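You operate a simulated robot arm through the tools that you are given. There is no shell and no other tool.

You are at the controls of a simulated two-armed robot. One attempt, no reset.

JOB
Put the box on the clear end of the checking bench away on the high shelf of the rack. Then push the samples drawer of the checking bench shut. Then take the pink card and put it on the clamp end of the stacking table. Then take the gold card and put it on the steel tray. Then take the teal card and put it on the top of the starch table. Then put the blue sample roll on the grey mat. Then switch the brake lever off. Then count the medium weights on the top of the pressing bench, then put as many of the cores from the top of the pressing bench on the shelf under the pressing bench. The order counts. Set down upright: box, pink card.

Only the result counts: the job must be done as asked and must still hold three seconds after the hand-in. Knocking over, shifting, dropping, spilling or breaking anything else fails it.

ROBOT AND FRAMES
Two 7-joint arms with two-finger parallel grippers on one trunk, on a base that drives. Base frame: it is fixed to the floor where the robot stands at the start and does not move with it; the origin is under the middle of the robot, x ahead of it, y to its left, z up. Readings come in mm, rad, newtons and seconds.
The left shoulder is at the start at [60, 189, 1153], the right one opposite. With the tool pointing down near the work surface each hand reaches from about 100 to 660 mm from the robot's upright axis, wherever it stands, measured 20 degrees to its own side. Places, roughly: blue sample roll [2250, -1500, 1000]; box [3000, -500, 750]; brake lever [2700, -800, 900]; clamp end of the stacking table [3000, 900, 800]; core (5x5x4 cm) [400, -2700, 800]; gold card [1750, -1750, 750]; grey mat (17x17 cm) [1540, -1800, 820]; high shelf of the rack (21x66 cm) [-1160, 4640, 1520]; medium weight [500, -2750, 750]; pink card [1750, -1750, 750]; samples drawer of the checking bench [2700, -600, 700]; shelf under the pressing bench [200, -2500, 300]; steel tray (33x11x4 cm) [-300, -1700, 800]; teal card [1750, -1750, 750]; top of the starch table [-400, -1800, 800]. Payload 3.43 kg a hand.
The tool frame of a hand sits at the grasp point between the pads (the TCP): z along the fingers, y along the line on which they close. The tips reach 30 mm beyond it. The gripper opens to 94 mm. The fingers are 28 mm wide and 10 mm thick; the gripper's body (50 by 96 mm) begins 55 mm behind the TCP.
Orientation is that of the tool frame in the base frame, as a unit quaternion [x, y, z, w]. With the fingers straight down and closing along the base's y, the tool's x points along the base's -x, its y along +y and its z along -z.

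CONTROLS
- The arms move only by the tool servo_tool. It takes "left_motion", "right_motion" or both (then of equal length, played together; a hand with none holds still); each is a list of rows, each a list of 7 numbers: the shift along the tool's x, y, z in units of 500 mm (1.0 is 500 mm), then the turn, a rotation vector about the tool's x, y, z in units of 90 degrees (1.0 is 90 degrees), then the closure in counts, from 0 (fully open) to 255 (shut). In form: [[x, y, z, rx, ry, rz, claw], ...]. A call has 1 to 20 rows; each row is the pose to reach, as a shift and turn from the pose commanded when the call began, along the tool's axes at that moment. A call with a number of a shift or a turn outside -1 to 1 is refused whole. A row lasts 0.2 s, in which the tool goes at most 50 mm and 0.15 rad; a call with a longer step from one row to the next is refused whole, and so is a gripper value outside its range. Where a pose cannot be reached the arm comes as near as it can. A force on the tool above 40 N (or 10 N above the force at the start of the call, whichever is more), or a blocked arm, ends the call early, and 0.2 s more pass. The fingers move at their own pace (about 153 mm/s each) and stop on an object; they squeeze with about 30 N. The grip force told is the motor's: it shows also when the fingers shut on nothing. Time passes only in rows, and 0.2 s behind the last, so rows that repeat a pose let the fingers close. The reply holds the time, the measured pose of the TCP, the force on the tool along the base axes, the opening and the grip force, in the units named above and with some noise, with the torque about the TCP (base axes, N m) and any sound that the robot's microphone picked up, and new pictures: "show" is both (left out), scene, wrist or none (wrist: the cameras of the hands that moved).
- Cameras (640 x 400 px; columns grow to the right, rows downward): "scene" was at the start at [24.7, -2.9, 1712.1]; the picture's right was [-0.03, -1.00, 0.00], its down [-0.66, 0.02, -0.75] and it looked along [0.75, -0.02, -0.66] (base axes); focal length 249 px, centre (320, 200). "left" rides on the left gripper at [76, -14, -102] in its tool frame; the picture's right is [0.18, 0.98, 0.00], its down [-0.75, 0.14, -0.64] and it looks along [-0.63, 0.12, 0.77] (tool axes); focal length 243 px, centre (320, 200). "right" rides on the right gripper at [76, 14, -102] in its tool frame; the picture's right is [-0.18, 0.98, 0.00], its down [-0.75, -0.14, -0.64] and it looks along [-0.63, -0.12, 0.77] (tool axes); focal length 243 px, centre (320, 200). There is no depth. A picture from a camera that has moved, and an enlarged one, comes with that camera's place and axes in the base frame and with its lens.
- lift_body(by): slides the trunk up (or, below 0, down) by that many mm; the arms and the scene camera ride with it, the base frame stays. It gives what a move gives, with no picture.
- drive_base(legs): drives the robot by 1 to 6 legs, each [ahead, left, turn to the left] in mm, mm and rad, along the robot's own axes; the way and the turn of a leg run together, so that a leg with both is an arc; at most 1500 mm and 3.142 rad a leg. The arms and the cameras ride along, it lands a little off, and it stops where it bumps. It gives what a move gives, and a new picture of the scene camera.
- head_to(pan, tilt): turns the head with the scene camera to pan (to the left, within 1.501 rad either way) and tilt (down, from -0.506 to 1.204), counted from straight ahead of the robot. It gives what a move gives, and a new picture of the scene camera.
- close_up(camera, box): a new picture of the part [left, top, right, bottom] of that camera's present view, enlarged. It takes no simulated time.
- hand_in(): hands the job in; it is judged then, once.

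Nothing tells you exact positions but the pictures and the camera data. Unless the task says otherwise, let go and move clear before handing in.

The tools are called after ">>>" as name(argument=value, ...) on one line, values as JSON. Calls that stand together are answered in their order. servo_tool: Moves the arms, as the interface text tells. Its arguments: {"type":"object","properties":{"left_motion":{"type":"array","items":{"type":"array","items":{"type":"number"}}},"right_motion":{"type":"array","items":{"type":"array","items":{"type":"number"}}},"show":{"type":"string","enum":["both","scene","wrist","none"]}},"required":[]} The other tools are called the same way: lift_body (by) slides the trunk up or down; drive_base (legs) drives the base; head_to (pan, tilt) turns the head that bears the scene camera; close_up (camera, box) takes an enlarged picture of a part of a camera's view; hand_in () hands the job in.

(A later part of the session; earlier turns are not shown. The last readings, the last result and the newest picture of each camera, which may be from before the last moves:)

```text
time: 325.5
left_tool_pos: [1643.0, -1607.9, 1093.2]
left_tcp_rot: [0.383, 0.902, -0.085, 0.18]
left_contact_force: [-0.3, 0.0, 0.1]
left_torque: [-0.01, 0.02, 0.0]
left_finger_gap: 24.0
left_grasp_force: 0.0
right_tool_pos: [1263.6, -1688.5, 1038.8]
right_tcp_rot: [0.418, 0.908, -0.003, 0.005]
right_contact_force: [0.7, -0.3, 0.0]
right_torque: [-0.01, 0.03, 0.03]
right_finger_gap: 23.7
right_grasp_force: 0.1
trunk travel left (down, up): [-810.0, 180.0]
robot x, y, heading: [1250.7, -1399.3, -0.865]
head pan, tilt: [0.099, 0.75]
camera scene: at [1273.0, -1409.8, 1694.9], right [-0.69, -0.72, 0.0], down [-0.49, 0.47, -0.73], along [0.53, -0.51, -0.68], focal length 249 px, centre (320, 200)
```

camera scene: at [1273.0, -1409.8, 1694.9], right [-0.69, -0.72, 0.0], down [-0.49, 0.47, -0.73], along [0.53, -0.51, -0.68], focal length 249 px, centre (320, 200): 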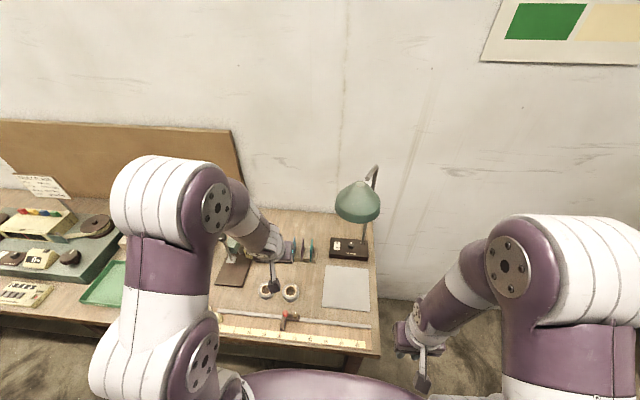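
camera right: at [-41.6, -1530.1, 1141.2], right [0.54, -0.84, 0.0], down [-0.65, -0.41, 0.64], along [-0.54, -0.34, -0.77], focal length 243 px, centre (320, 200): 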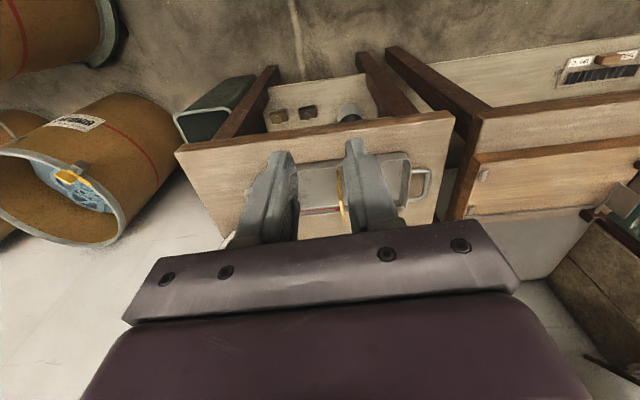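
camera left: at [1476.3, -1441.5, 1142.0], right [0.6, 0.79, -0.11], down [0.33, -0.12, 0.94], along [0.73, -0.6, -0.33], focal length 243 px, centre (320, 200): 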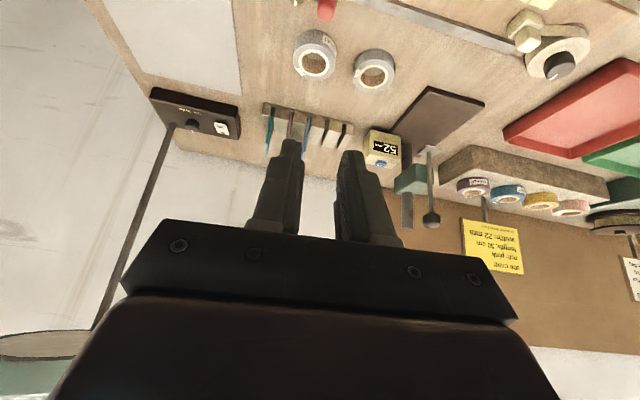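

The arm moves freely again with a ~22° forward pitch, and that's fine for the grasp. I'll correct the yaw slightly and look at the cards with the left wrist camera.

>>> servo_tool(left_motion=[[0, 0, 0, 0, 0, 0.04, 190], [0, 0, 0, 0, 0, 0.04, 190]], show="wrist")

>>> close_up(camera="left", box=[160, 60, 416, 220])

```text
time: 326.1
left_tool_pos: [1644.0, -1607.9, 1091.4]
left_tcp_rot: [0.411, 0.89, -0.082, 0.182]
left_contact_force: [-0.5, -0.1, -0.2]
left_torque: [-0.01, -0.01, 0.0]
left_finger_gap: 24.1
left_grasp_force: 0.0
right_tool_pos: [1264.1, -1689.7, 1038.1]
right_tcp_rot: [0.419, 0.908, -0.001, 0.004]
right_contact_force: [0.0, -0.6, 0.2]
right_torque: [0.0, -0.01, 0.0]
right_finger_gap: 23.7
right_grasp_force: 0.1
trunk travel left (down, up): [-810.0, 180.0]
robot x, y, heading: [1249.2, -1396.0, -0.861]
head pan, tilt: [0.099, 0.75]
camera left: at [1563.0, -1533.7, 1157.5], right [0.64, 0.77, -0.07], down [0.39, -0.25, 0.89], along [0.66, -0.59, -0.46], focal length 243 px, centre (320, 200)
```

left: 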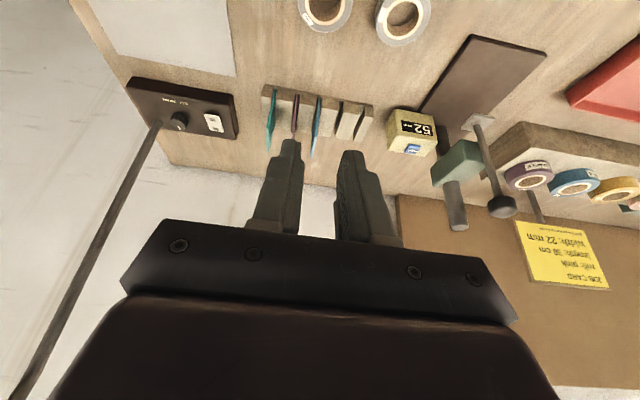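

```text
2.50 times, centred on (288, 140) of left
camera zoom: at [1563.0, -1533.7, 1157.5], right [0.64, 0.77, -0.07], down [0.39, -0.25, 0.89], along [0.66, -0.59, -0.46], focal length 606 px, centre (400, 350)
```

zoom: 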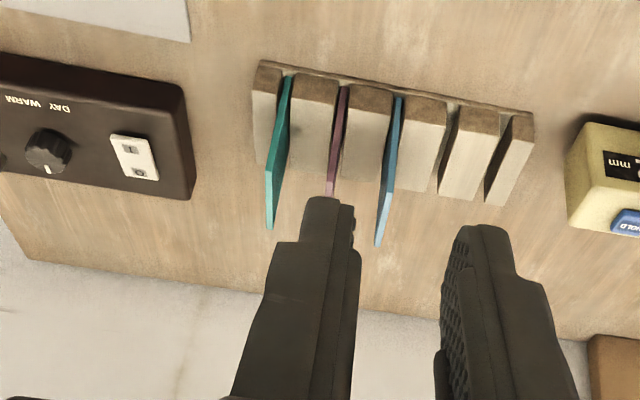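

I have the teal card's position, with its centre near (1718,-1785). I'll descend first to stay under the lamp head, then move forward to the pre-grasp.

>>> servo_tool(left_motion=[[0.037, 0, 0.088, 0, 0, 0, 190], [0.074, 0, 0.175, 0, 0, 0, 190], [0.01, -0.03, 0.202, 0, 0, 0, 190], [-0.05, -0.06, 0.23, 0, 0, 0, 190], [-0.11, -0.09, 0.257, 0, 0, 0, 190], [-0.171, -0.119, 0.284, 0, 0, 0, 190], [-0.171, -0.119, 0.284, 0, 0, 0, 190]])

>>> close_up(camera="left", box=[200, 60, 456, 220])

```text
time: 327.7
left_tool_pos: [1687.9, -1750.1, 995.6]
left_tcp_rot: [0.41, 0.89, -0.081, 0.183]
left_contact_force: [-0.2, -0.4, -0.3]
left_torque: [-0.03, 0.0, 0.01]
left_finger_gap: 24.1
left_grasp_force: 0.0
right_tool_pos: [1263.6, -1688.5, 1039.0]
right_tcp_rot: [0.419, 0.908, -0.002, 0.004]
right_contact_force: [0.4, -0.1, -0.3]
right_torque: [-0.03, 0.02, 0.02]
right_finger_gap: 23.9
right_grasp_force: 0.0
trunk travel left (down, up): [-810.0, 180.0]
robot x, y, heading: [1251.5, -1398.9, -0.863]
head pan, tilt: [0.099, 0.75]
camera scene: at [1272.7, -1408.9, 1694.9], right [-0.69, -0.72, 0.0], down [-0.49, 0.47, -0.73], along [0.53, -0.51, -0.68], focal length 249 px, centre (320, 200)
camera left: at [1606.5, -1674.6, 1059.6], right [0.64, 0.77, -0.07], down [0.39, -0.25, 0.89], along [0.66, -0.59, -0.46], focal length 243 px, centre (320, 200)
```

scene: 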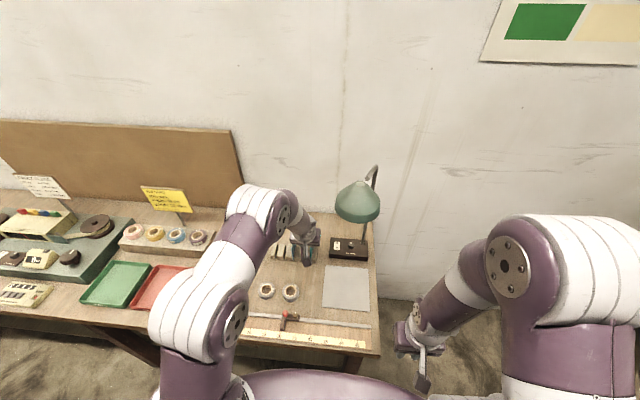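
left: 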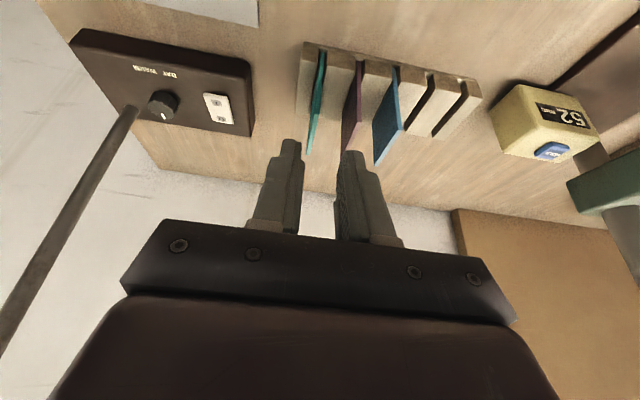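

```text
2.50 times, centred on (328, 140) of left
camera zoom: at [1606.5, -1674.6, 1059.6], right [0.64, 0.77, -0.07], down [0.39, -0.25, 0.89], along [0.66, -0.59, -0.46], focal length 606 px, centre (300, 350)
```

zoom: 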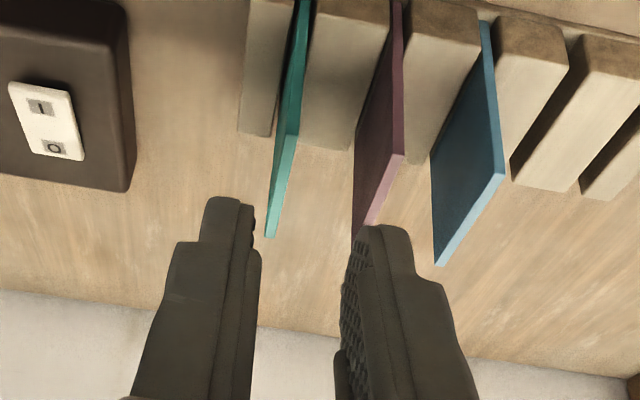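

>>> servo_tool(left_motion=[[0, -0.006, 0.06, 0, 0, 0, 190], [-0.002, -0.006, 0.12, 0, 0, 0, 190], [-0.003, -0.006, 0.17, 0, 0, 0, 190], [-0.004, -0.006, 0.2, 0, 0, 0, 190], [-0.004, -0.006, 0.225, 0, 0, 0, 190], [-0.004, -0.006, 0.225, 0, 0, 0, 190]], show="wrist")

>>> close_up(camera="left", box=[200, 60, 456, 220])

```text
time: 329.1
left_tool_pos: [1714.6, -1783.9, 892.1]
left_tcp_rot: [0.41, 0.89, -0.08, 0.183]
left_contact_force: [-0.1, 0.7, 0.0]
left_torque: [-0.01, -0.04, -0.01]
left_finger_gap: 24.1
left_grasp_force: 0.1
right_tool_pos: [1262.6, -1689.4, 1038.8]
right_tcp_rot: [0.418, 0.908, -0.002, 0.004]
right_contact_force: [-0.5, -1.0, 0.2]
right_torque: [-0.03, 0.02, 0.04]
right_finger_gap: 24.0
right_grasp_force: 0.1
trunk travel left (down, up): [-810.0, 180.0]
robot x, y, heading: [1252.8, -1396.5, -0.863]
head pan, tilt: [0.099, 0.75]
camera left: at [1632.3, -1709.9, 957.7], right [0.64, 0.77, -0.07], down [0.39, -0.25, 0.89], along [0.66, -0.59, -0.46], focal length 243 px, centre (320, 200)
```

left: 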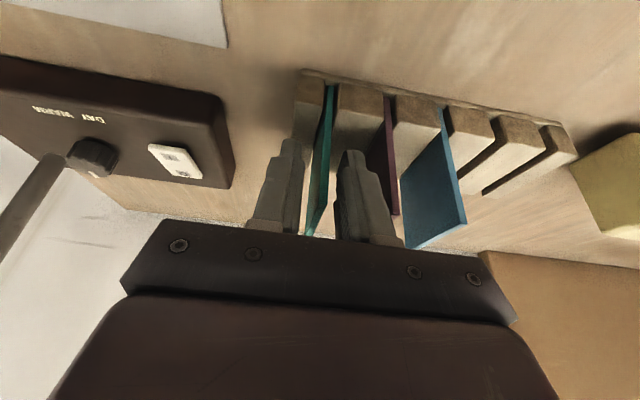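

```text
2.50 times, centred on (328, 140) of left
camera zoom: at [1632.3, -1709.9, 957.7], right [0.64, 0.77, -0.07], down [0.39, -0.25, 0.89], along [0.66, -0.59, -0.46], focal length 606 px, centre (300, 350)
```

zoom: 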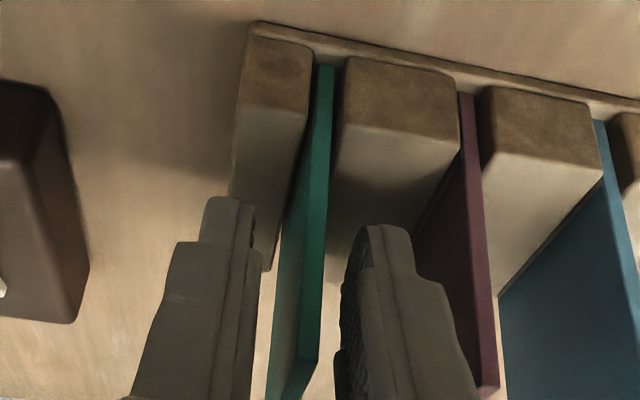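

Teal is between the fingers. I'll close, then lift vertically.

>>> servo_tool(left_motion=[[0, 0, 0, 0, 0, 0, 255], [0, 0, 0, 0, 0, 0, 255], [0, 0, 0, 0, 0, 0, 255]], show="wrist")

>>> servo_tool(left_motion=[[-0.008, 0, -0.018, 0, 0, 0, 255], [-0.02, 0, -0.046, 0, 0, 0, 255], [-0.035, 0, -0.083, 0, 0, 0, 255], [-0.055, 0, -0.129, 0, 0, 0, 255], [-0.075, 0, -0.18, 0, 0, 0, 255]])

```text
time: 329.9
left_tool_pos: [1714.2, -1785.0, 893.1]
left_tcp_rot: [0.411, 0.89, -0.081, 0.182]
left_contact_force: [-0.2, -0.2, 0.3]
left_torque: [0.01, 0.0, 0.01]
left_finger_gap: 7.5
left_grasp_force: 29.9
right_tool_pos: [1262.6, -1688.7, 1039.5]
right_tcp_rot: [0.419, 0.908, -0.002, 0.004]
right_contact_force: [-0.5, 0.3, 0.6]
right_torque: [0.01, -0.01, 0.03]
right_finger_gap: 23.8
right_grasp_force: 0.1
trunk travel left (down, up): [-810.0, 180.0]
robot x, y, heading: [1251.3, -1397.4, -0.866]
head pan, tilt: [0.099, 0.75]
camera left: at [1632.3, -1709.9, 957.8], right [0.64, 0.77, -0.07], down [0.39, -0.25, 0.89], along [0.66, -0.59, -0.46], focal length 243 px, centre (320, 200)
```

left: 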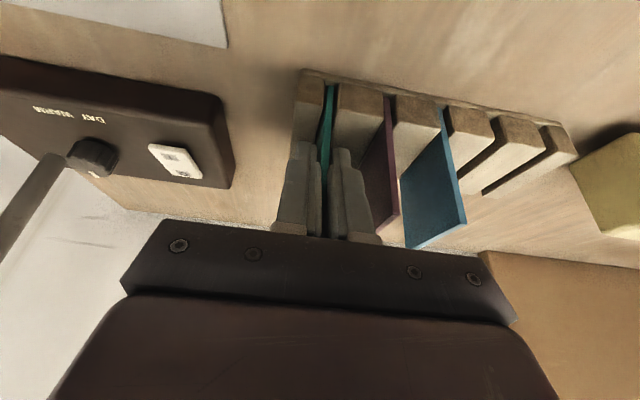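

```text
time: 331.1
left_tool_pos: [1712.9, -1784.1, 991.6]
left_tcp_rot: [0.41, 0.89, -0.081, 0.183]
left_contact_force: [0.9, 0.1, 0.3]
left_torque: [-0.01, -0.01, 0.01]
left_finger_gap: 7.5
left_grasp_force: 30.0
right_tool_pos: [1264.2, -1689.5, 1039.6]
right_tcp_rot: [0.419, 0.908, -0.002, 0.004]
right_contact_force: [0.6, 0.1, -0.2]
right_torque: [-0.01, -0.01, 0.01]
right_finger_gap: 24.1
right_grasp_force: 0.0
trunk travel left (down, up): [-810.0, 180.0]
robot x, y, heading: [1251.3, -1401.3, -0.865]
head pan, tilt: [0.099, 0.75]
camera scene: at [1272.6, -1409.6, 1694.9], right [-0.69, -0.72, 0.0], down [-0.49, 0.47, -0.73], along [0.53, -0.51, -0.68], focal length 249 px, centre (320, 200)
camera left: at [1631.0, -1708.9, 1056.5], right [0.64, 0.77, -0.07], down [0.39, -0.25, 0.89], along [0.66, -0.59, -0.46], focal length 243 px, centre (320, 200)
```

scene: 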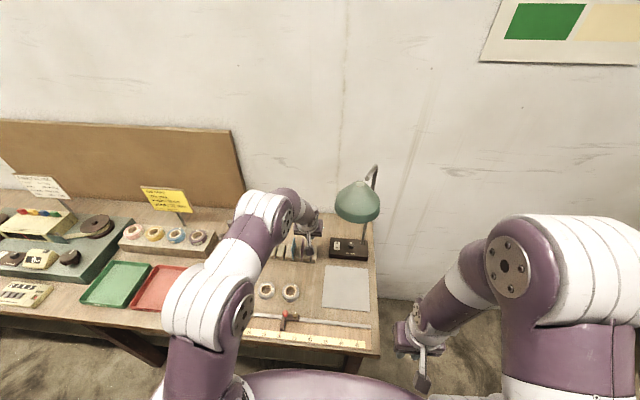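
left: 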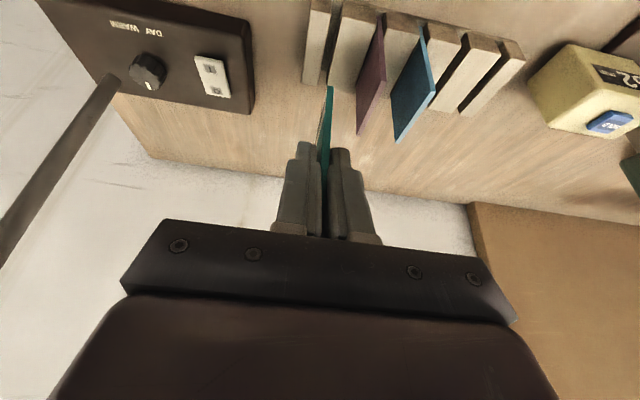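

The teal card is out. I'll shift left a bit away from the lamp, back off, and carry it to the starch table.

>>> servo_tool(left_motion=[[0, 0.04, 0, 0, 0, 0, 255], [0, 0.08, 0, 0, 0, 0, 255], [0, 0.12, 0, 0, 0, 0, 255]], show="none")

>>> drive_base(legs=[[-480, 0, 0]])

>>> lift_body(by=100)

>>> drive_base(legs=[[0, 0, -1.57]])

>>> head_to(pan=0.0, tilt=0.55)

```text
time: 331.9
left_tool_pos: [1760.0, -1746.7, 990.1]
left_tcp_rot: [0.411, 0.889, -0.081, 0.182]
left_contact_force: [0.3, -0.5, -0.7]
left_torque: [-0.01, 0.03, -0.02]
left_finger_gap: 7.4
left_grasp_force: 29.3
right_tool_pos: [1264.2, -1689.0, 1039.0]
right_tcp_rot: [0.419, 0.908, -0.003, 0.004]
right_contact_force: [0.4, 0.1, 0.1]
right_torque: [0.04, 0.04, 0.03]
right_finger_gap: 24.2
right_grasp_force: 0.0
trunk travel left (down, up): [-810.0, 180.0]
robot x, y, heading: [1250.4, -1399.3, -0.864]
head pan, tilt: [0.099, 0.75]
```

```text
time: 334.7
left_tool_pos: [1448.5, -1387.8, 991.2]
left_tcp_rot: [0.417, 0.887, -0.082, 0.182]
left_contact_force: [0.2, 0.6, -0.9]
left_torque: [-0.01, -0.03, 0.01]
left_finger_gap: 7.3
left_grasp_force: 30.0
right_tool_pos: [953.5, -1323.4, 1039.6]
right_tcp_rot: [0.425, 0.905, -0.002, 0.003]
right_contact_force: [-0.1, -0.3, -0.2]
right_torque: [0.07, 0.01, 0.02]
right_finger_gap: 24.0
right_grasp_force: 0.0
trunk travel left (down, up): [-810.0, 180.0]
robot x, y, heading: [941.7, -1034.1, -0.88]
head pan, tilt: [0.099, 0.75]
camera scene: at [966.2, -1045.3, 1694.9], right [-0.7, -0.71, 0.0], down [-0.49, 0.48, -0.73], along [0.52, -0.51, -0.68], focal length 249 px, centre (320, 200)
```

scene: 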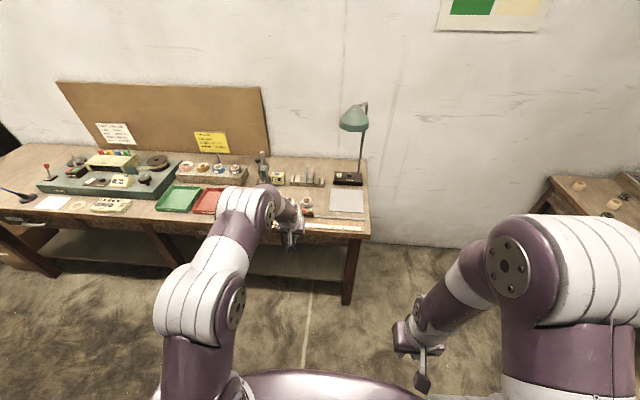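

```text
time: 336.1
left_tool_pos: [1448.5, -1387.3, 1091.0]
left_tcp_rot: [0.416, 0.887, -0.082, 0.183]
left_contact_force: [0.2, -1.1, 0.5]
left_torque: [-0.05, 0.0, -0.01]
left_finger_gap: 7.3
left_grasp_force: 29.5
right_tool_pos: [952.7, -1323.4, 1139.7]
right_tcp_rot: [0.424, 0.906, -0.002, 0.005]
right_contact_force: [0.5, -0.5, 0.1]
right_torque: [0.07, 0.06, 0.03]
right_finger_gap: 24.0
right_grasp_force: 0.0
trunk travel left (down, up): [-910.0, 80.0]
robot x, y, heading: [942.5, -1034.9, -0.874]
head pan, tilt: [0.099, 0.75]
```

```text
time: 340.3
left_tool_pos: [596.6, -1542.3, 1091.3]
left_tcp_rot: [0.919, 0.341, -0.186, 0.072]
left_contact_force: [-0.3, -0.1, 0.6]
left_torque: [-0.03, -0.01, -0.02]
left_finger_gap: 7.3
left_grasp_force: 29.8
right_tool_pos: [654.0, -1045.4, 1139.0]
right_tcp_rot: [0.938, 0.347, -0.004, 0.002]
right_contact_force: [0.8, 0.5, -0.7]
right_torque: [0.04, 0.01, 0.0]
right_finger_gap: 24.2
right_grasp_force: 0.0
trunk travel left (down, up): [-910.0, 80.0]
robot x, y, heading: [949.3, -1034.2, -2.432]
head pan, tilt: [0.099, 0.75]
camera scene: at [933.3, -1053.9, 1794.9], right [-0.72, 0.69, 0.0], down [0.47, 0.49, -0.73], along [-0.51, -0.53, -0.68], focal length 249 px, centre (320, 200)
```

scene: 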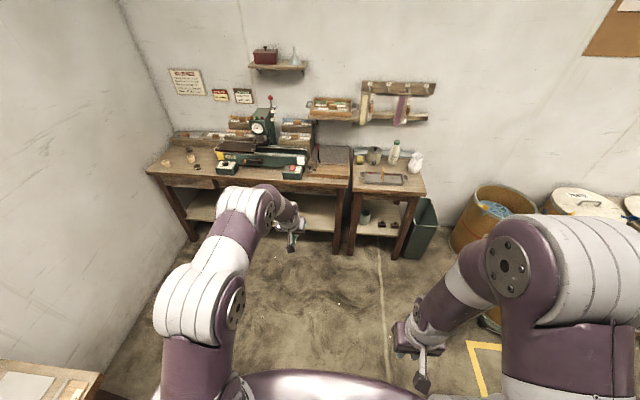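

```text
time: 341.0
left_tool_pos: [597.4, -1542.7, 1091.7]
left_tcp_rot: [0.919, 0.34, -0.186, 0.072]
left_contact_force: [-0.2, 0.0, 0.1]
left_torque: [-0.03, -0.01, 0.01]
left_finger_gap: 7.3
left_grasp_force: 30.1
right_tool_pos: [653.0, -1045.0, 1139.2]
right_tcp_rot: [0.938, 0.347, -0.004, 0.001]
right_contact_force: [-0.7, -0.1, 1.6]
right_torque: [0.06, -0.08, 0.01]
right_finger_gap: 24.2
right_grasp_force: 0.1
trunk travel left (down, up): [-910.0, 80.0]
robot x, y, heading: [942.5, -1035.4, -2.43]
head pan, tilt: [0.0, 0.55]
camera scene: at [922.3, -1052.2, 1812.2], right [-0.65, 0.76, 0.0], down [0.4, 0.34, -0.85], along [-0.65, -0.55, -0.52], focal length 249 px, centre (320, 200)
```

scene: 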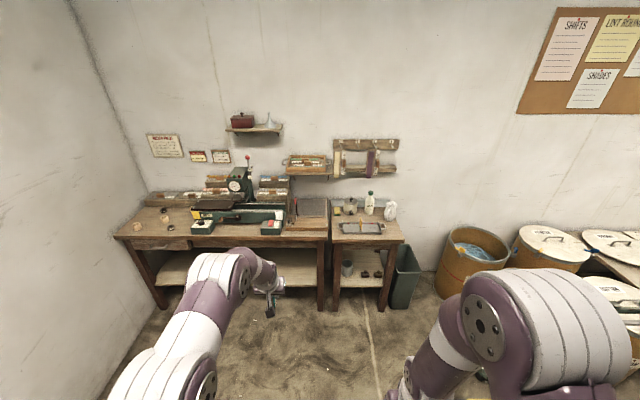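

I'll use the free patch on the front-right of the starch table, right of the tray. I'll drive there in two steps.

>>> drive_base(legs=[[350, -510, 0]])

>>> close_up(camera="scene", box=[200, 200, 440, 350])

```text
time: 344.4
left_tool_pos: [-0.1, -1380.6, 1091.1]
left_tcp_rot: [0.92, 0.338, -0.186, 0.073]
left_contact_force: [-0.4, 0.8, 0.3]
left_torque: [0.0, 0.0, 0.01]
left_finger_gap: 7.6
left_grasp_force: 30.0
right_tool_pos: [58.6, -884.1, 1139.4]
right_tcp_rot: [0.938, 0.345, -0.004, 0.002]
right_contact_force: [-0.1, -0.6, 0.5]
right_torque: [0.03, 0.01, 0.0]
right_finger_gap: 23.9
right_grasp_force: 0.2
trunk travel left (down, up): [-910.0, 80.0]
robot x, y, heading: [347.5, -872.7, -2.437]
head pan, tilt: [0.0, 0.55]
camera scene: at [328.4, -892.2, 1812.3], right [-0.65, 0.76, 0.0], down [0.4, 0.34, -0.85], along [-0.65, -0.55, -0.52], focal length 249 px, centre (320, 200)
```

scene: 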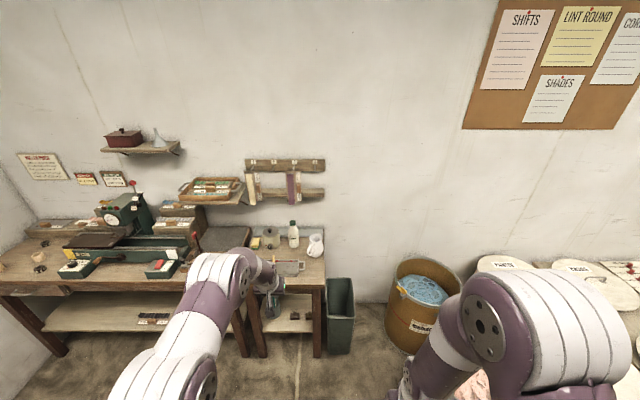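

```text
2.67 times, centred on (320, 275) of scene
camera zoom: at [328.4, -892.2, 1812.3], right [-0.65, 0.76, 0.0], down [0.4, 0.34, -0.85], along [-0.65, -0.55, -0.52], focal length 664 px, centre (320, 0)
```

zoom: 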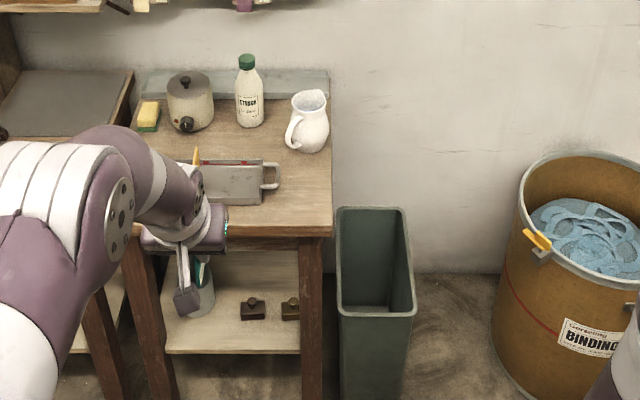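

>>> drive_base(legs=[[350, 0, 0]])

>>> head_to(pan=0.0, tilt=0.8)

>>> close_up(camera="left", box=[0, 0, 640, 400])

```text
time: 346.7
left_tool_pos: [-270.2, -1608.6, 1092.5]
left_tcp_rot: [0.919, 0.338, -0.187, 0.073]
left_contact_force: [-0.4, -0.1, 0.5]
left_torque: [0.0, 0.04, -0.02]
left_finger_gap: 7.3
left_grasp_force: 30.1
right_tool_pos: [-210.8, -1112.0, 1138.9]
right_tcp_rot: [0.939, 0.344, -0.005, 0.002]
right_contact_force: [1.3, 0.5, 1.1]
right_torque: [0.0, 0.01, 0.01]
right_finger_gap: 23.9
right_grasp_force: 0.0
trunk travel left (down, up): [-910.0, 80.0]
robot x, y, heading: [76.3, -1100.3, -2.441]
head pan, tilt: [0.0, 0.55]
camera scene: at [58.8, -1119.6, 1812.4], right [-0.65, 0.76, 0.0], down [0.4, 0.34, -0.85], along [-0.65, -0.55, -0.52], focal length 249 px, centre (320, 200)
```

scene: 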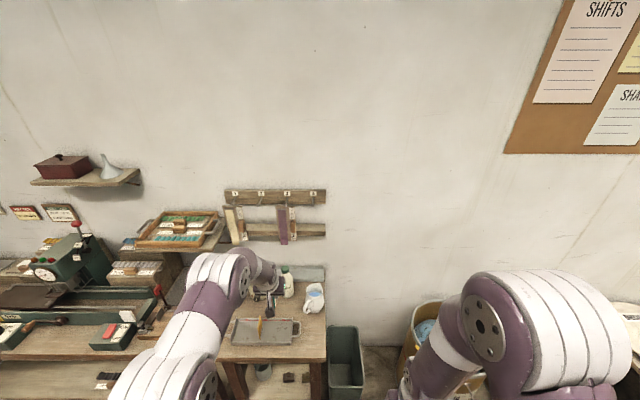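

```text
time: 347.5
left_tool_pos: [-271.4, -1609.3, 1091.2]
left_tcp_rot: [0.92, 0.338, -0.186, 0.072]
left_contact_force: [0.0, 0.3, -0.1]
left_torque: [0.03, 0.0, -0.02]
left_finger_gap: 7.3
left_grasp_force: 30.1
right_tool_pos: [-212.2, -1113.2, 1139.0]
right_tcp_rot: [0.939, 0.345, -0.005, 0.001]
right_contact_force: [-1.1, 0.2, 0.5]
right_torque: [0.05, -0.11, 0.04]
right_finger_gap: 24.1
right_grasp_force: 0.1
trunk travel left (down, up): [-910.0, 80.0]
robot x, y, heading: [82.1, -1099.4, -2.436]
head pan, tilt: [0.0, 0.799]
camera scene: at [63.5, -1115.6, 1790.9], right [-0.65, 0.76, 0.0], down [0.55, 0.46, -0.7], along [-0.53, -0.45, -0.72], focal length 249 px, centre (320, 200)
```

scene: 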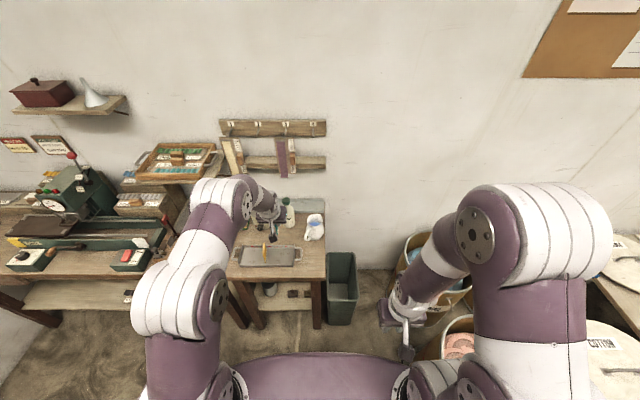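

```text
1.00 times, centred on (320, 200) of left (not enlarged: the box is as wide or as high as the picture)
camera zoom: at [-195.1, -1526.3, 1156.0], right [0.77, -0.64, -0.07], down [-0.25, -0.39, 0.89], along [-0.59, -0.66, -0.46], focal length 243 px, centre (320, 200)
```

zoom: 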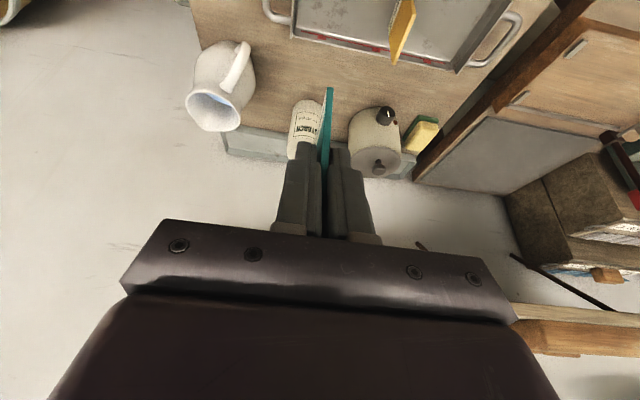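

I'll move the hand right, over the free patch, then lower.

>>> servo_tool(left_motion=[[0.003, -0.08, -0.002, 0, 0, 0, 255], [0.005, -0.16, -0.004, 0, 0, 0, 255], [0.008, -0.239, -0.005, 0, 0, 0, 255], [0.04, -0.239, 0.07, 0, 0, 0, 255], [0.072, -0.239, 0.145, 0, 0, 0, 255], [0.104, -0.239, 0.22, 0, 0, 0, 255], [0.104, -0.239, 0.22, 0, 0, 0, 255]])

>>> close_up(camera="scene", box=[220, 180, 380, 280])

```text
time: 349.1
left_tool_pos: [-344.1, -1518.3, 971.6]
left_tcp_rot: [0.919, 0.339, -0.186, 0.073]
left_contact_force: [0.6, 0.1, -0.4]
left_torque: [-0.01, 0.0, 0.01]
left_finger_gap: 7.3
left_grasp_force: 30.0
right_tool_pos: [-209.8, -1113.0, 1139.5]
right_tcp_rot: [0.939, 0.345, -0.004, 0.001]
right_contact_force: [-0.5, 0.6, -0.3]
right_torque: [-0.01, 0.0, 0.0]
right_finger_gap: 24.0
right_grasp_force: 0.0
trunk travel left (down, up): [-910.0, 80.0]
robot x, y, heading: [78.2, -1097.0, -2.441]
head pan, tilt: [0.0, 0.799]
camera scene: at [64.7, -1114.7, 1790.9], right [-0.65, 0.76, 0.0], down [0.55, 0.46, -0.7], along [-0.53, -0.45, -0.72], focal length 249 px, centre (320, 200)
camera left: at [-268.6, -1434.3, 1034.8], right [0.77, -0.64, -0.07], down [-0.25, -0.39, 0.89], along [-0.59, -0.66, -0.46], focal length 243 px, centre (320, 200)
```

scene: 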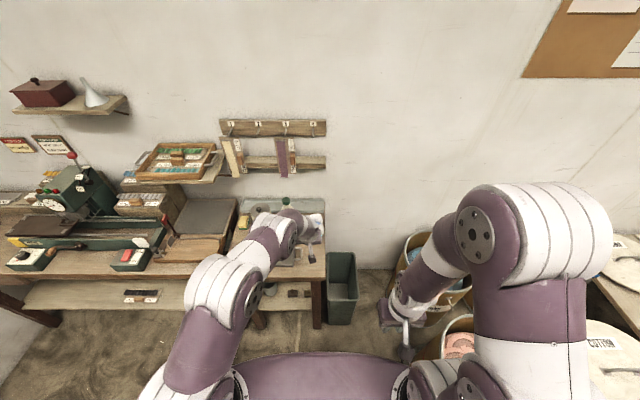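
left: 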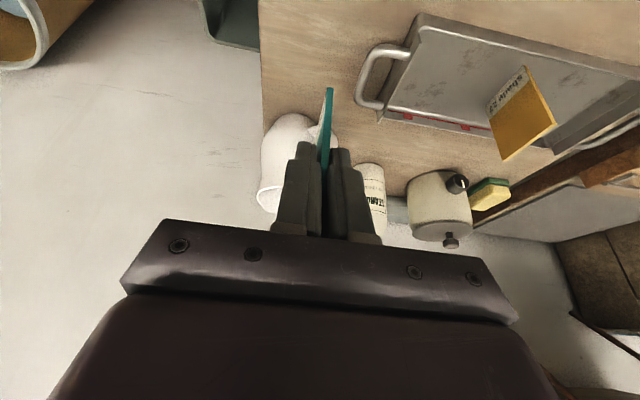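

```text
4.00 times, centred on (300, 230) of scene
camera zoom: at [64.7, -1114.7, 1790.9], right [-0.65, 0.76, 0.0], down [0.55, 0.46, -0.7], along [-0.53, -0.45, -0.72], focal length 996 px, centre (400, 80)
```

zoom: 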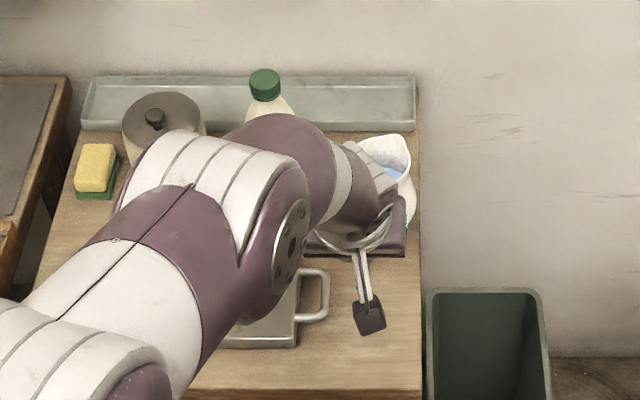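

>>> servo_tool(left_motion=[[0.027, 0, 0.064, 0, 0, 0, 255], [0.055, 0, 0.129, 0, 0, 0, 255], [0.075, 0, 0.176, 0, 0, 0, 255], [0.082, 0, 0.193, 0, 0, 0, 255], [0.082, 0, 0.193, 0, 0, 0, 255]])

>>> close_up(camera="left", box=[160, 40, 480, 240])

```text
time: 350.3
left_tool_pos: [-342.7, -1515.8, 865.0]
left_tcp_rot: [0.92, 0.339, -0.186, 0.071]
left_contact_force: [0.0, -0.6, -0.3]
left_torque: [-0.01, -0.01, 0.01]
left_finger_gap: 7.3
left_grasp_force: 30.3
right_tool_pos: [-211.1, -1112.5, 1140.1]
right_tcp_rot: [0.939, 0.345, -0.004, 0.001]
right_contact_force: [-0.3, -0.6, -0.1]
right_torque: [0.03, 0.0, -0.04]
right_finger_gap: 24.1
right_grasp_force: 0.1
trunk travel left (down, up): [-910.0, 80.0]
robot x, y, heading: [80.0, -1098.4, -2.442]
head pan, tilt: [0.0, 0.799]
camera scene: at [64.4, -1114.8, 1790.9], right [-0.65, 0.76, 0.0], down [0.55, 0.46, -0.7], along [-0.53, -0.45, -0.72], focal length 249 px, centre (320, 200)
camera left: at [-267.9, -1432.0, 929.3], right [0.77, -0.64, -0.07], down [-0.25, -0.39, 0.89], along [-0.59, -0.66, -0.46], focal length 243 px, centre (320, 200)
```

scene: 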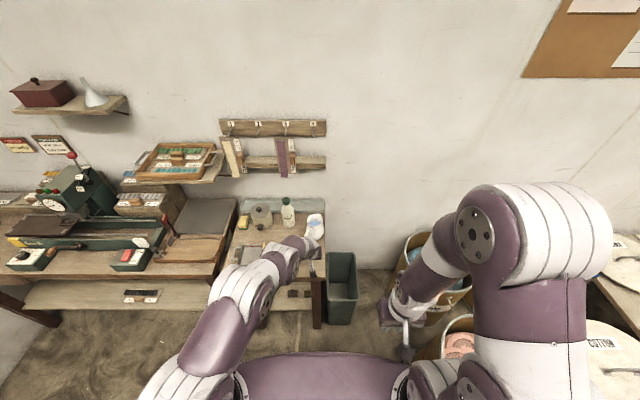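
left: 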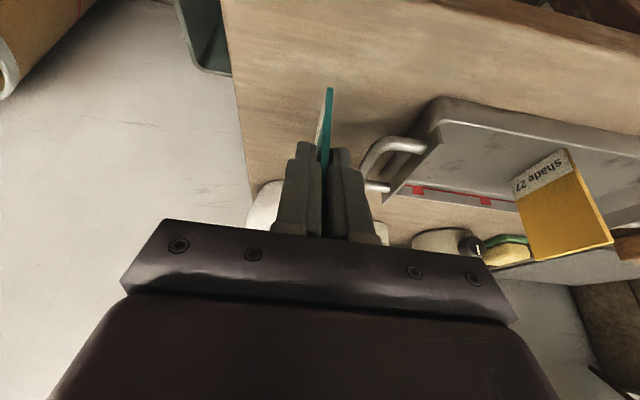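

```text
2.00 times, centred on (320, 140) of left
camera zoom: at [-267.9, -1432.0, 929.3], right [0.77, -0.64, -0.07], down [-0.25, -0.39, 0.89], along [-0.59, -0.66, -0.46], focal length 485 px, centre (320, 320)
```

zoom: 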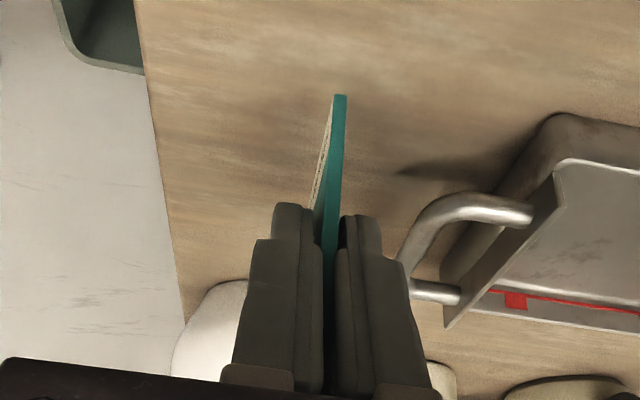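

The tray handle is a bit close on one side, so I'll shift 12 mm right to centre the card in the free strip, then lower gently.

>>> servo_tool(left_motion=[[0, -0.024, 0, 0, 0, 0, 255], [0.0047, -0.024, 0.011, 0, 0, 0, 255], [0.0094, -0.024, 0.022, 0, 0, 0, 255], [0.0094, -0.024, 0.022, 0, 0, 0, 255]], show="none")

>>> servo_tool(left_motion=[[0.0016, 0, 0.0037, 0, 0, 0, 255], [0.0032, 0, 0.0074, 0, 0, 0, 255], [0.0032, 0, 0.0074, 0, 0, 0, 255]], show="none")

>>> servo_tool(left_motion=[[0.0012, 0, 0.0028, 0, 0, 0, 255], [0.0024, 0, 0.0056, 0, 0, 0, 255], [0.0024, 0, 0.0056, 0, 0, 0, 255]], show="none")

```text
time: 351.3
left_tool_pos: [-351.0, -1507.0, 851.8]
left_tcp_rot: [0.919, 0.339, -0.186, 0.072]
left_contact_force: [-0.9, 0.2, 0.0]
left_torque: [-0.02, 0.0, -0.01]
left_finger_gap: 7.5
left_grasp_force: 29.8
right_tool_pos: [-210.6, -1112.0, 1139.8]
right_tcp_rot: [0.939, 0.345, -0.004, 0.002]
right_contact_force: [-0.5, -0.5, 0.2]
right_torque: [0.03, -0.01, -0.02]
right_finger_gap: 24.1
right_grasp_force: 0.0
trunk travel left (down, up): [-910.0, 80.0]
robot x, y, heading: [80.3, -1101.0, -2.44]
head pan, tilt: [0.0, 0.799]
```

```text
time: 352.1
left_tool_pos: [-351.1, -1507.3, 848.3]
left_tcp_rot: [0.92, 0.338, -0.186, 0.072]
left_contact_force: [0.6, -0.3, 0.6]
left_torque: [-0.01, -0.01, -0.01]
left_finger_gap: 7.3
left_grasp_force: 30.0
right_tool_pos: [-211.2, -1113.1, 1139.0]
right_tcp_rot: [0.938, 0.346, -0.004, 0.001]
right_contact_force: [-0.3, -0.7, 0.8]
right_torque: [0.04, 0.0, -0.01]
right_finger_gap: 24.1
right_grasp_force: 0.0
trunk travel left (down, up): [-910.0, 80.0]
robot x, y, heading: [76.9, -1101.6, -2.439]
head pan, tilt: [0.0, 0.799]
```

```text
time: 352.9
left_tool_pos: [-351.2, -1505.9, 846.7]
left_tcp_rot: [0.919, 0.338, -0.188, 0.073]
left_contact_force: [0.7, 0.2, 8.3]
left_torque: [-0.03, 0.05, 0.0]
left_finger_gap: 7.5
left_grasp_force: 29.8
right_tool_pos: [-211.1, -1112.3, 1139.2]
right_tcp_rot: [0.939, 0.345, -0.005, 0.002]
right_contact_force: [-0.7, -0.6, -0.5]
right_torque: [-0.04, 0.02, 0.0]
right_finger_gap: 23.8
right_grasp_force: 0.1
trunk travel left (down, up): [-910.0, 80.0]
robot x, y, heading: [77.3, -1101.0, -2.437]
head pan, tilt: [0.0, 0.799]
```

Contact. Slow release.

>>> servo_tool(left_motion=[[0, 0, 0, 0, 0, 0, 238], [0, 0, 0, 0, 0, 0, 236], [0, 0, 0, 0, 0, 0, 234], [0, 0, 0, 0, 0, 0, 232], [0, 0, 0, 0, 0, 0, 229], [0, 0, 0, 0, 0, 0, 226], [0, 0, 0, 0, 0, 0, 222], [0, 0, 0, 0, 0, 0, 215], [0, 0, 0, 0, 0, 0, 205], [0, 0, 0, 0, 0, 0, 192], [0, 0, 0, 0, 0, 0, 185]], show="wrist")

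>>> close_up(camera="left", box=[160, 40, 480, 240])

```text
time: 355.3
left_tool_pos: [-351.1, -1507.1, 845.8]
left_tcp_rot: [0.92, 0.338, -0.186, 0.071]
left_contact_force: [0.3, 1.0, -0.3]
left_torque: [0.0, 0.0, 0.0]
left_finger_gap: 26.0
left_grasp_force: 0.1
right_tool_pos: [-211.1, -1113.2, 1140.2]
right_tcp_rot: [0.938, 0.346, -0.004, 0.002]
right_contact_force: [-0.6, 0.1, -0.2]
right_torque: [0.02, 0.02, 0.02]
right_finger_gap: 24.0
right_grasp_force: 0.1
trunk travel left (down, up): [-910.0, 80.0]
robot x, y, heading: [79.1, -1099.1, -2.441]
head pan, tilt: [0.0, 0.799]
camera left: at [-275.2, -1424.0, 909.9], right [0.77, -0.64, -0.07], down [-0.25, -0.39, 0.89], along [-0.59, -0.66, -0.46], focal length 243 px, centre (320, 200)
```

left: 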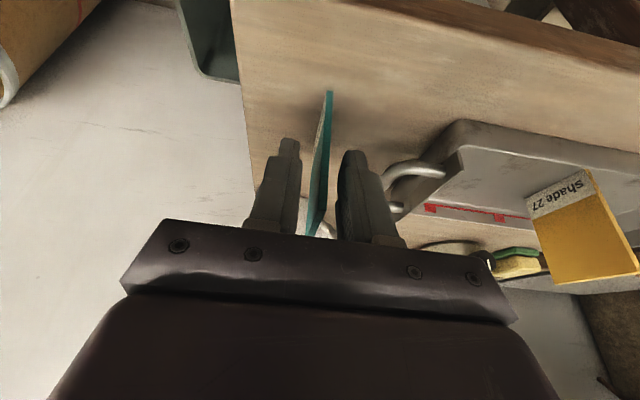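

```text
2.00 times, centred on (320, 140) of left
camera zoom: at [-275.2, -1424.0, 909.9], right [0.77, -0.64, -0.07], down [-0.25, -0.39, 0.89], along [-0.59, -0.66, -0.46], focal length 485 px, centre (320, 320)
```

zoom: 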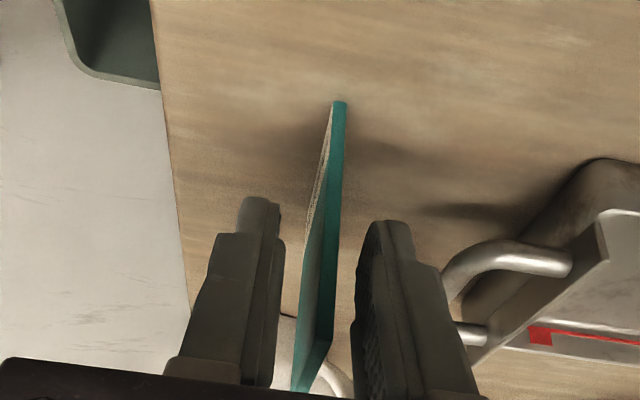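

Teal stands on the starch table. I'll back out along the tool axis.

>>> servo_tool(left_motion=[[0, 0, -0.02, 0, 0, 0, 185], [0, 0, -0.06, 0, 0, 0, 185], [0, 0, -0.11, 0, 0, 0, 185], [0, 0, -0.17, 0, 0, 0, 185], [0, 0, -0.24, 0, 0, 0, 185], [0, 0, -0.32, 0, 0, 0, 185], [-0.03, 0, -0.4, 0, 0, 0, 185], [-0.06, 0, -0.47, 0, 0, 0, 185]])

>>> drive_base(legs=[[-400, 0, 0]])

>>> close_up(camera="scene", box=[200, 120, 440, 270])

```text
time: 357.1
left_tool_pos: [-302.4, -1463.0, 1072.7]
left_tcp_rot: [0.92, 0.338, -0.185, 0.073]
left_contact_force: [0.2, -0.2, 0.7]
left_torque: [0.01, -0.02, 0.02]
left_finger_gap: 25.8
left_grasp_force: 0.1
right_tool_pos: [-210.3, -1111.3, 1139.5]
right_tcp_rot: [0.938, 0.346, -0.005, 0.001]
right_contact_force: [-0.5, 0.0, -0.6]
right_torque: [0.05, -0.07, 0.01]
right_finger_gap: 24.3
right_grasp_force: 0.0
trunk travel left (down, up): [-910.0, 80.0]
robot x, y, heading: [81.8, -1100.6, -2.442]
head pan, tilt: [0.0, 0.799]
camera scene: at [64.9, -1114.3, 1790.8], right [-0.65, 0.76, 0.0], down [0.55, 0.46, -0.7], along [-0.53, -0.45, -0.72], focal length 249 px, centre (320, 200)
camera left: at [-226.1, -1379.4, 1138.0], right [0.77, -0.64, -0.06], down [-0.25, -0.39, 0.89], along [-0.59, -0.66, -0.46], focal length 243 px, centre (320, 200)
```

scene: 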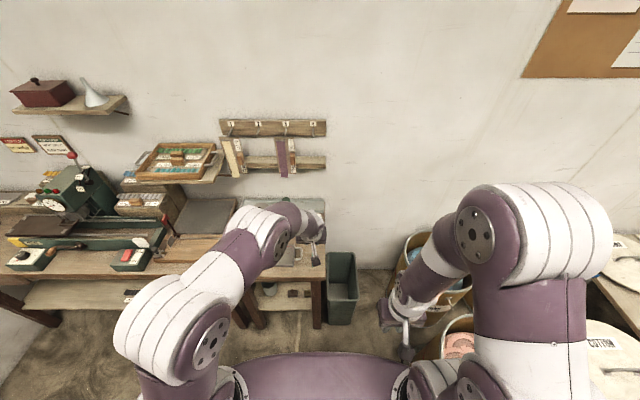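
left: 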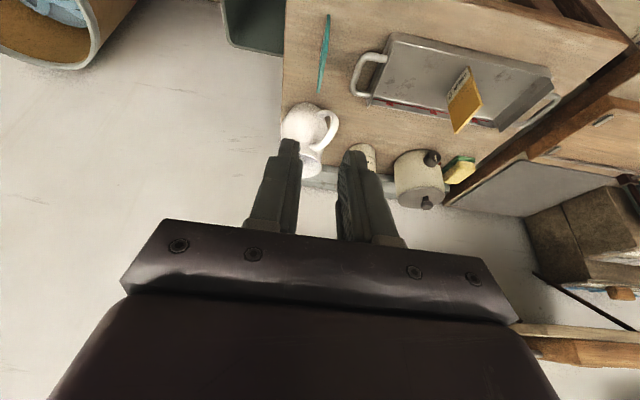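

```text
time: 359.6
left_tool_pos: [6.5, -1200.3, 1072.2]
left_tcp_rot: [0.92, 0.339, -0.186, 0.072]
left_contact_force: [-0.2, 0.6, 0.5]
left_torque: [0.0, 0.01, -0.04]
left_finger_gap: 26.1
left_grasp_force: 0.1
right_tool_pos: [97.5, -850.5, 1139.1]
right_tcp_rot: [0.938, 0.346, -0.004, 0.001]
right_contact_force: [0.4, 0.2, 0.7]
right_torque: [0.02, -0.03, -0.02]
right_finger_gap: 23.7
right_grasp_force: 0.1
trunk travel left (down, up): [-910.0, 80.0]
robot x, y, heading: [389.5, -838.3, -2.439]
head pan, tilt: [0.0, 0.799]
camera scene: at [373.0, -852.8, 1790.9], right [-0.65, 0.76, 0.0], down [0.55, 0.46, -0.7], along [-0.53, -0.45, -0.72], focal length 249 px, centre (320, 200)
```

scene: 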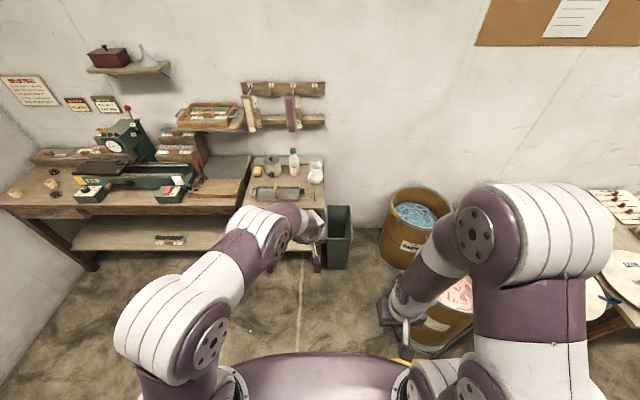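

```text
2.67 times, centred on (320, 195) of scene
camera zoom: at [373.0, -852.8, 1790.9], right [-0.65, 0.76, 0.0], down [0.55, 0.46, -0.7], along [-0.53, -0.45, -0.72], focal length 664 px, centre (320, 213)
```

zoom: 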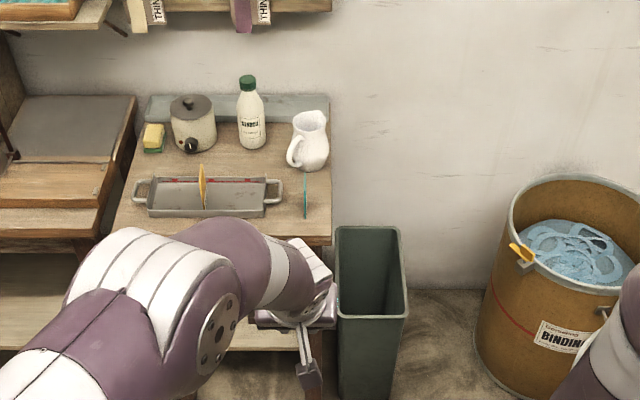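

Both cards are in place. Next is the blue sample roll on the wooden step of the checking bench. I'll turn round and drive there.

>>> drive_base(legs=[[0, 0, 1.574], [380, 550, 0], [380, 546, 0]])

>>> head_to(pan=0.0, tilt=0.65)

>>> close_up(camera="scene", box=[240, 130, 432, 250])

```text
time: 370.4
left_tool_pos: [2072.8, -1121.0, 1072.0]
left_tcp_rot: [0.421, 0.885, -0.082, 0.182]
left_contact_force: [0.6, 0.3, 0.2]
left_torque: [0.02, -0.02, -0.01]
left_finger_gap: 25.9
left_grasp_force: 0.0
right_tool_pos: [1723.8, -1023.3, 1138.3]
right_tcp_rot: [0.429, 0.903, -0.001, 0.004]
right_contact_force: [0.7, 0.2, 0.6]
right_torque: [0.03, -0.01, 0.04]
right_finger_gap: 24.4
right_grasp_force: 0.1
trunk travel left (down, up): [-910.0, 80.0]
robot x, y, heading: [1719.8, -730.2, -0.889]
head pan, tilt: [0.0, 0.799]
camera scene: at [1731.6, -748.4, 1790.9], right [-0.78, -0.63, 0.0], down [-0.45, 0.56, -0.7], along [0.44, -0.54, -0.72], focal length 249 px, centre (320, 200)
```

scene: 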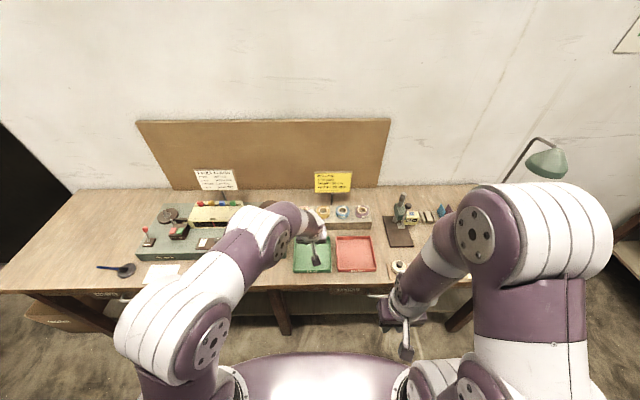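

```text
time: 371.1
left_tool_pos: [2072.3, -1122.1, 1072.5]
left_tcp_rot: [0.421, 0.885, -0.082, 0.181]
left_contact_force: [0.6, 0.3, -0.4]
left_torque: [0.03, 0.03, 0.01]
left_finger_gap: 25.9
left_grasp_force: 0.0
right_tool_pos: [1723.3, -1023.1, 1139.5]
right_tcp_rot: [0.429, 0.903, -0.002, 0.004]
right_contact_force: [-0.1, -0.5, 1.0]
right_torque: [0.13, 0.09, -0.01]
right_finger_gap: 24.1
right_grasp_force: 0.0
trunk travel left (down, up): [-910.0, 80.0]
robot x, y, heading: [1718.0, -733.7, -0.894]
head pan, tilt: [0.0, 0.649]
camera scene: at [1737.0, -753.0, 1803.5], right [-0.78, -0.63, 0.0], down [-0.38, 0.47, -0.8], along [0.5, -0.62, -0.61], focal length 249 px, centre (320, 200)
```

scene: 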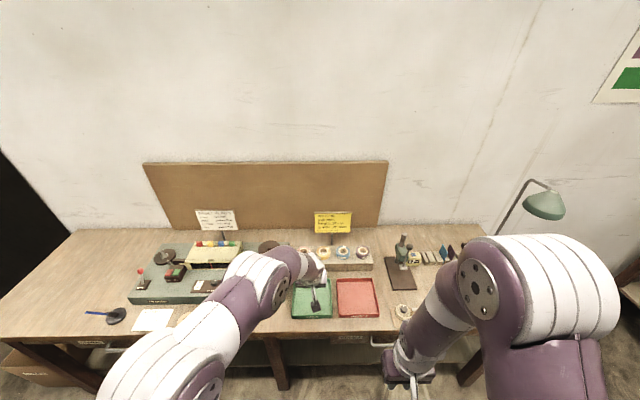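

```text
3.33 times, centred on (336, 190) of scene
camera zoom: at [1737.0, -753.0, 1803.5], right [-0.78, -0.63, 0.0], down [-0.38, 0.47, -0.8], along [0.5, -0.62, -0.61], focal length 830 px, centre (267, 233)
```

zoom: 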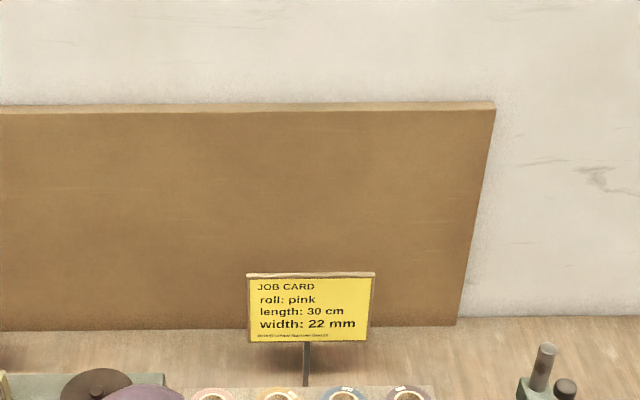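

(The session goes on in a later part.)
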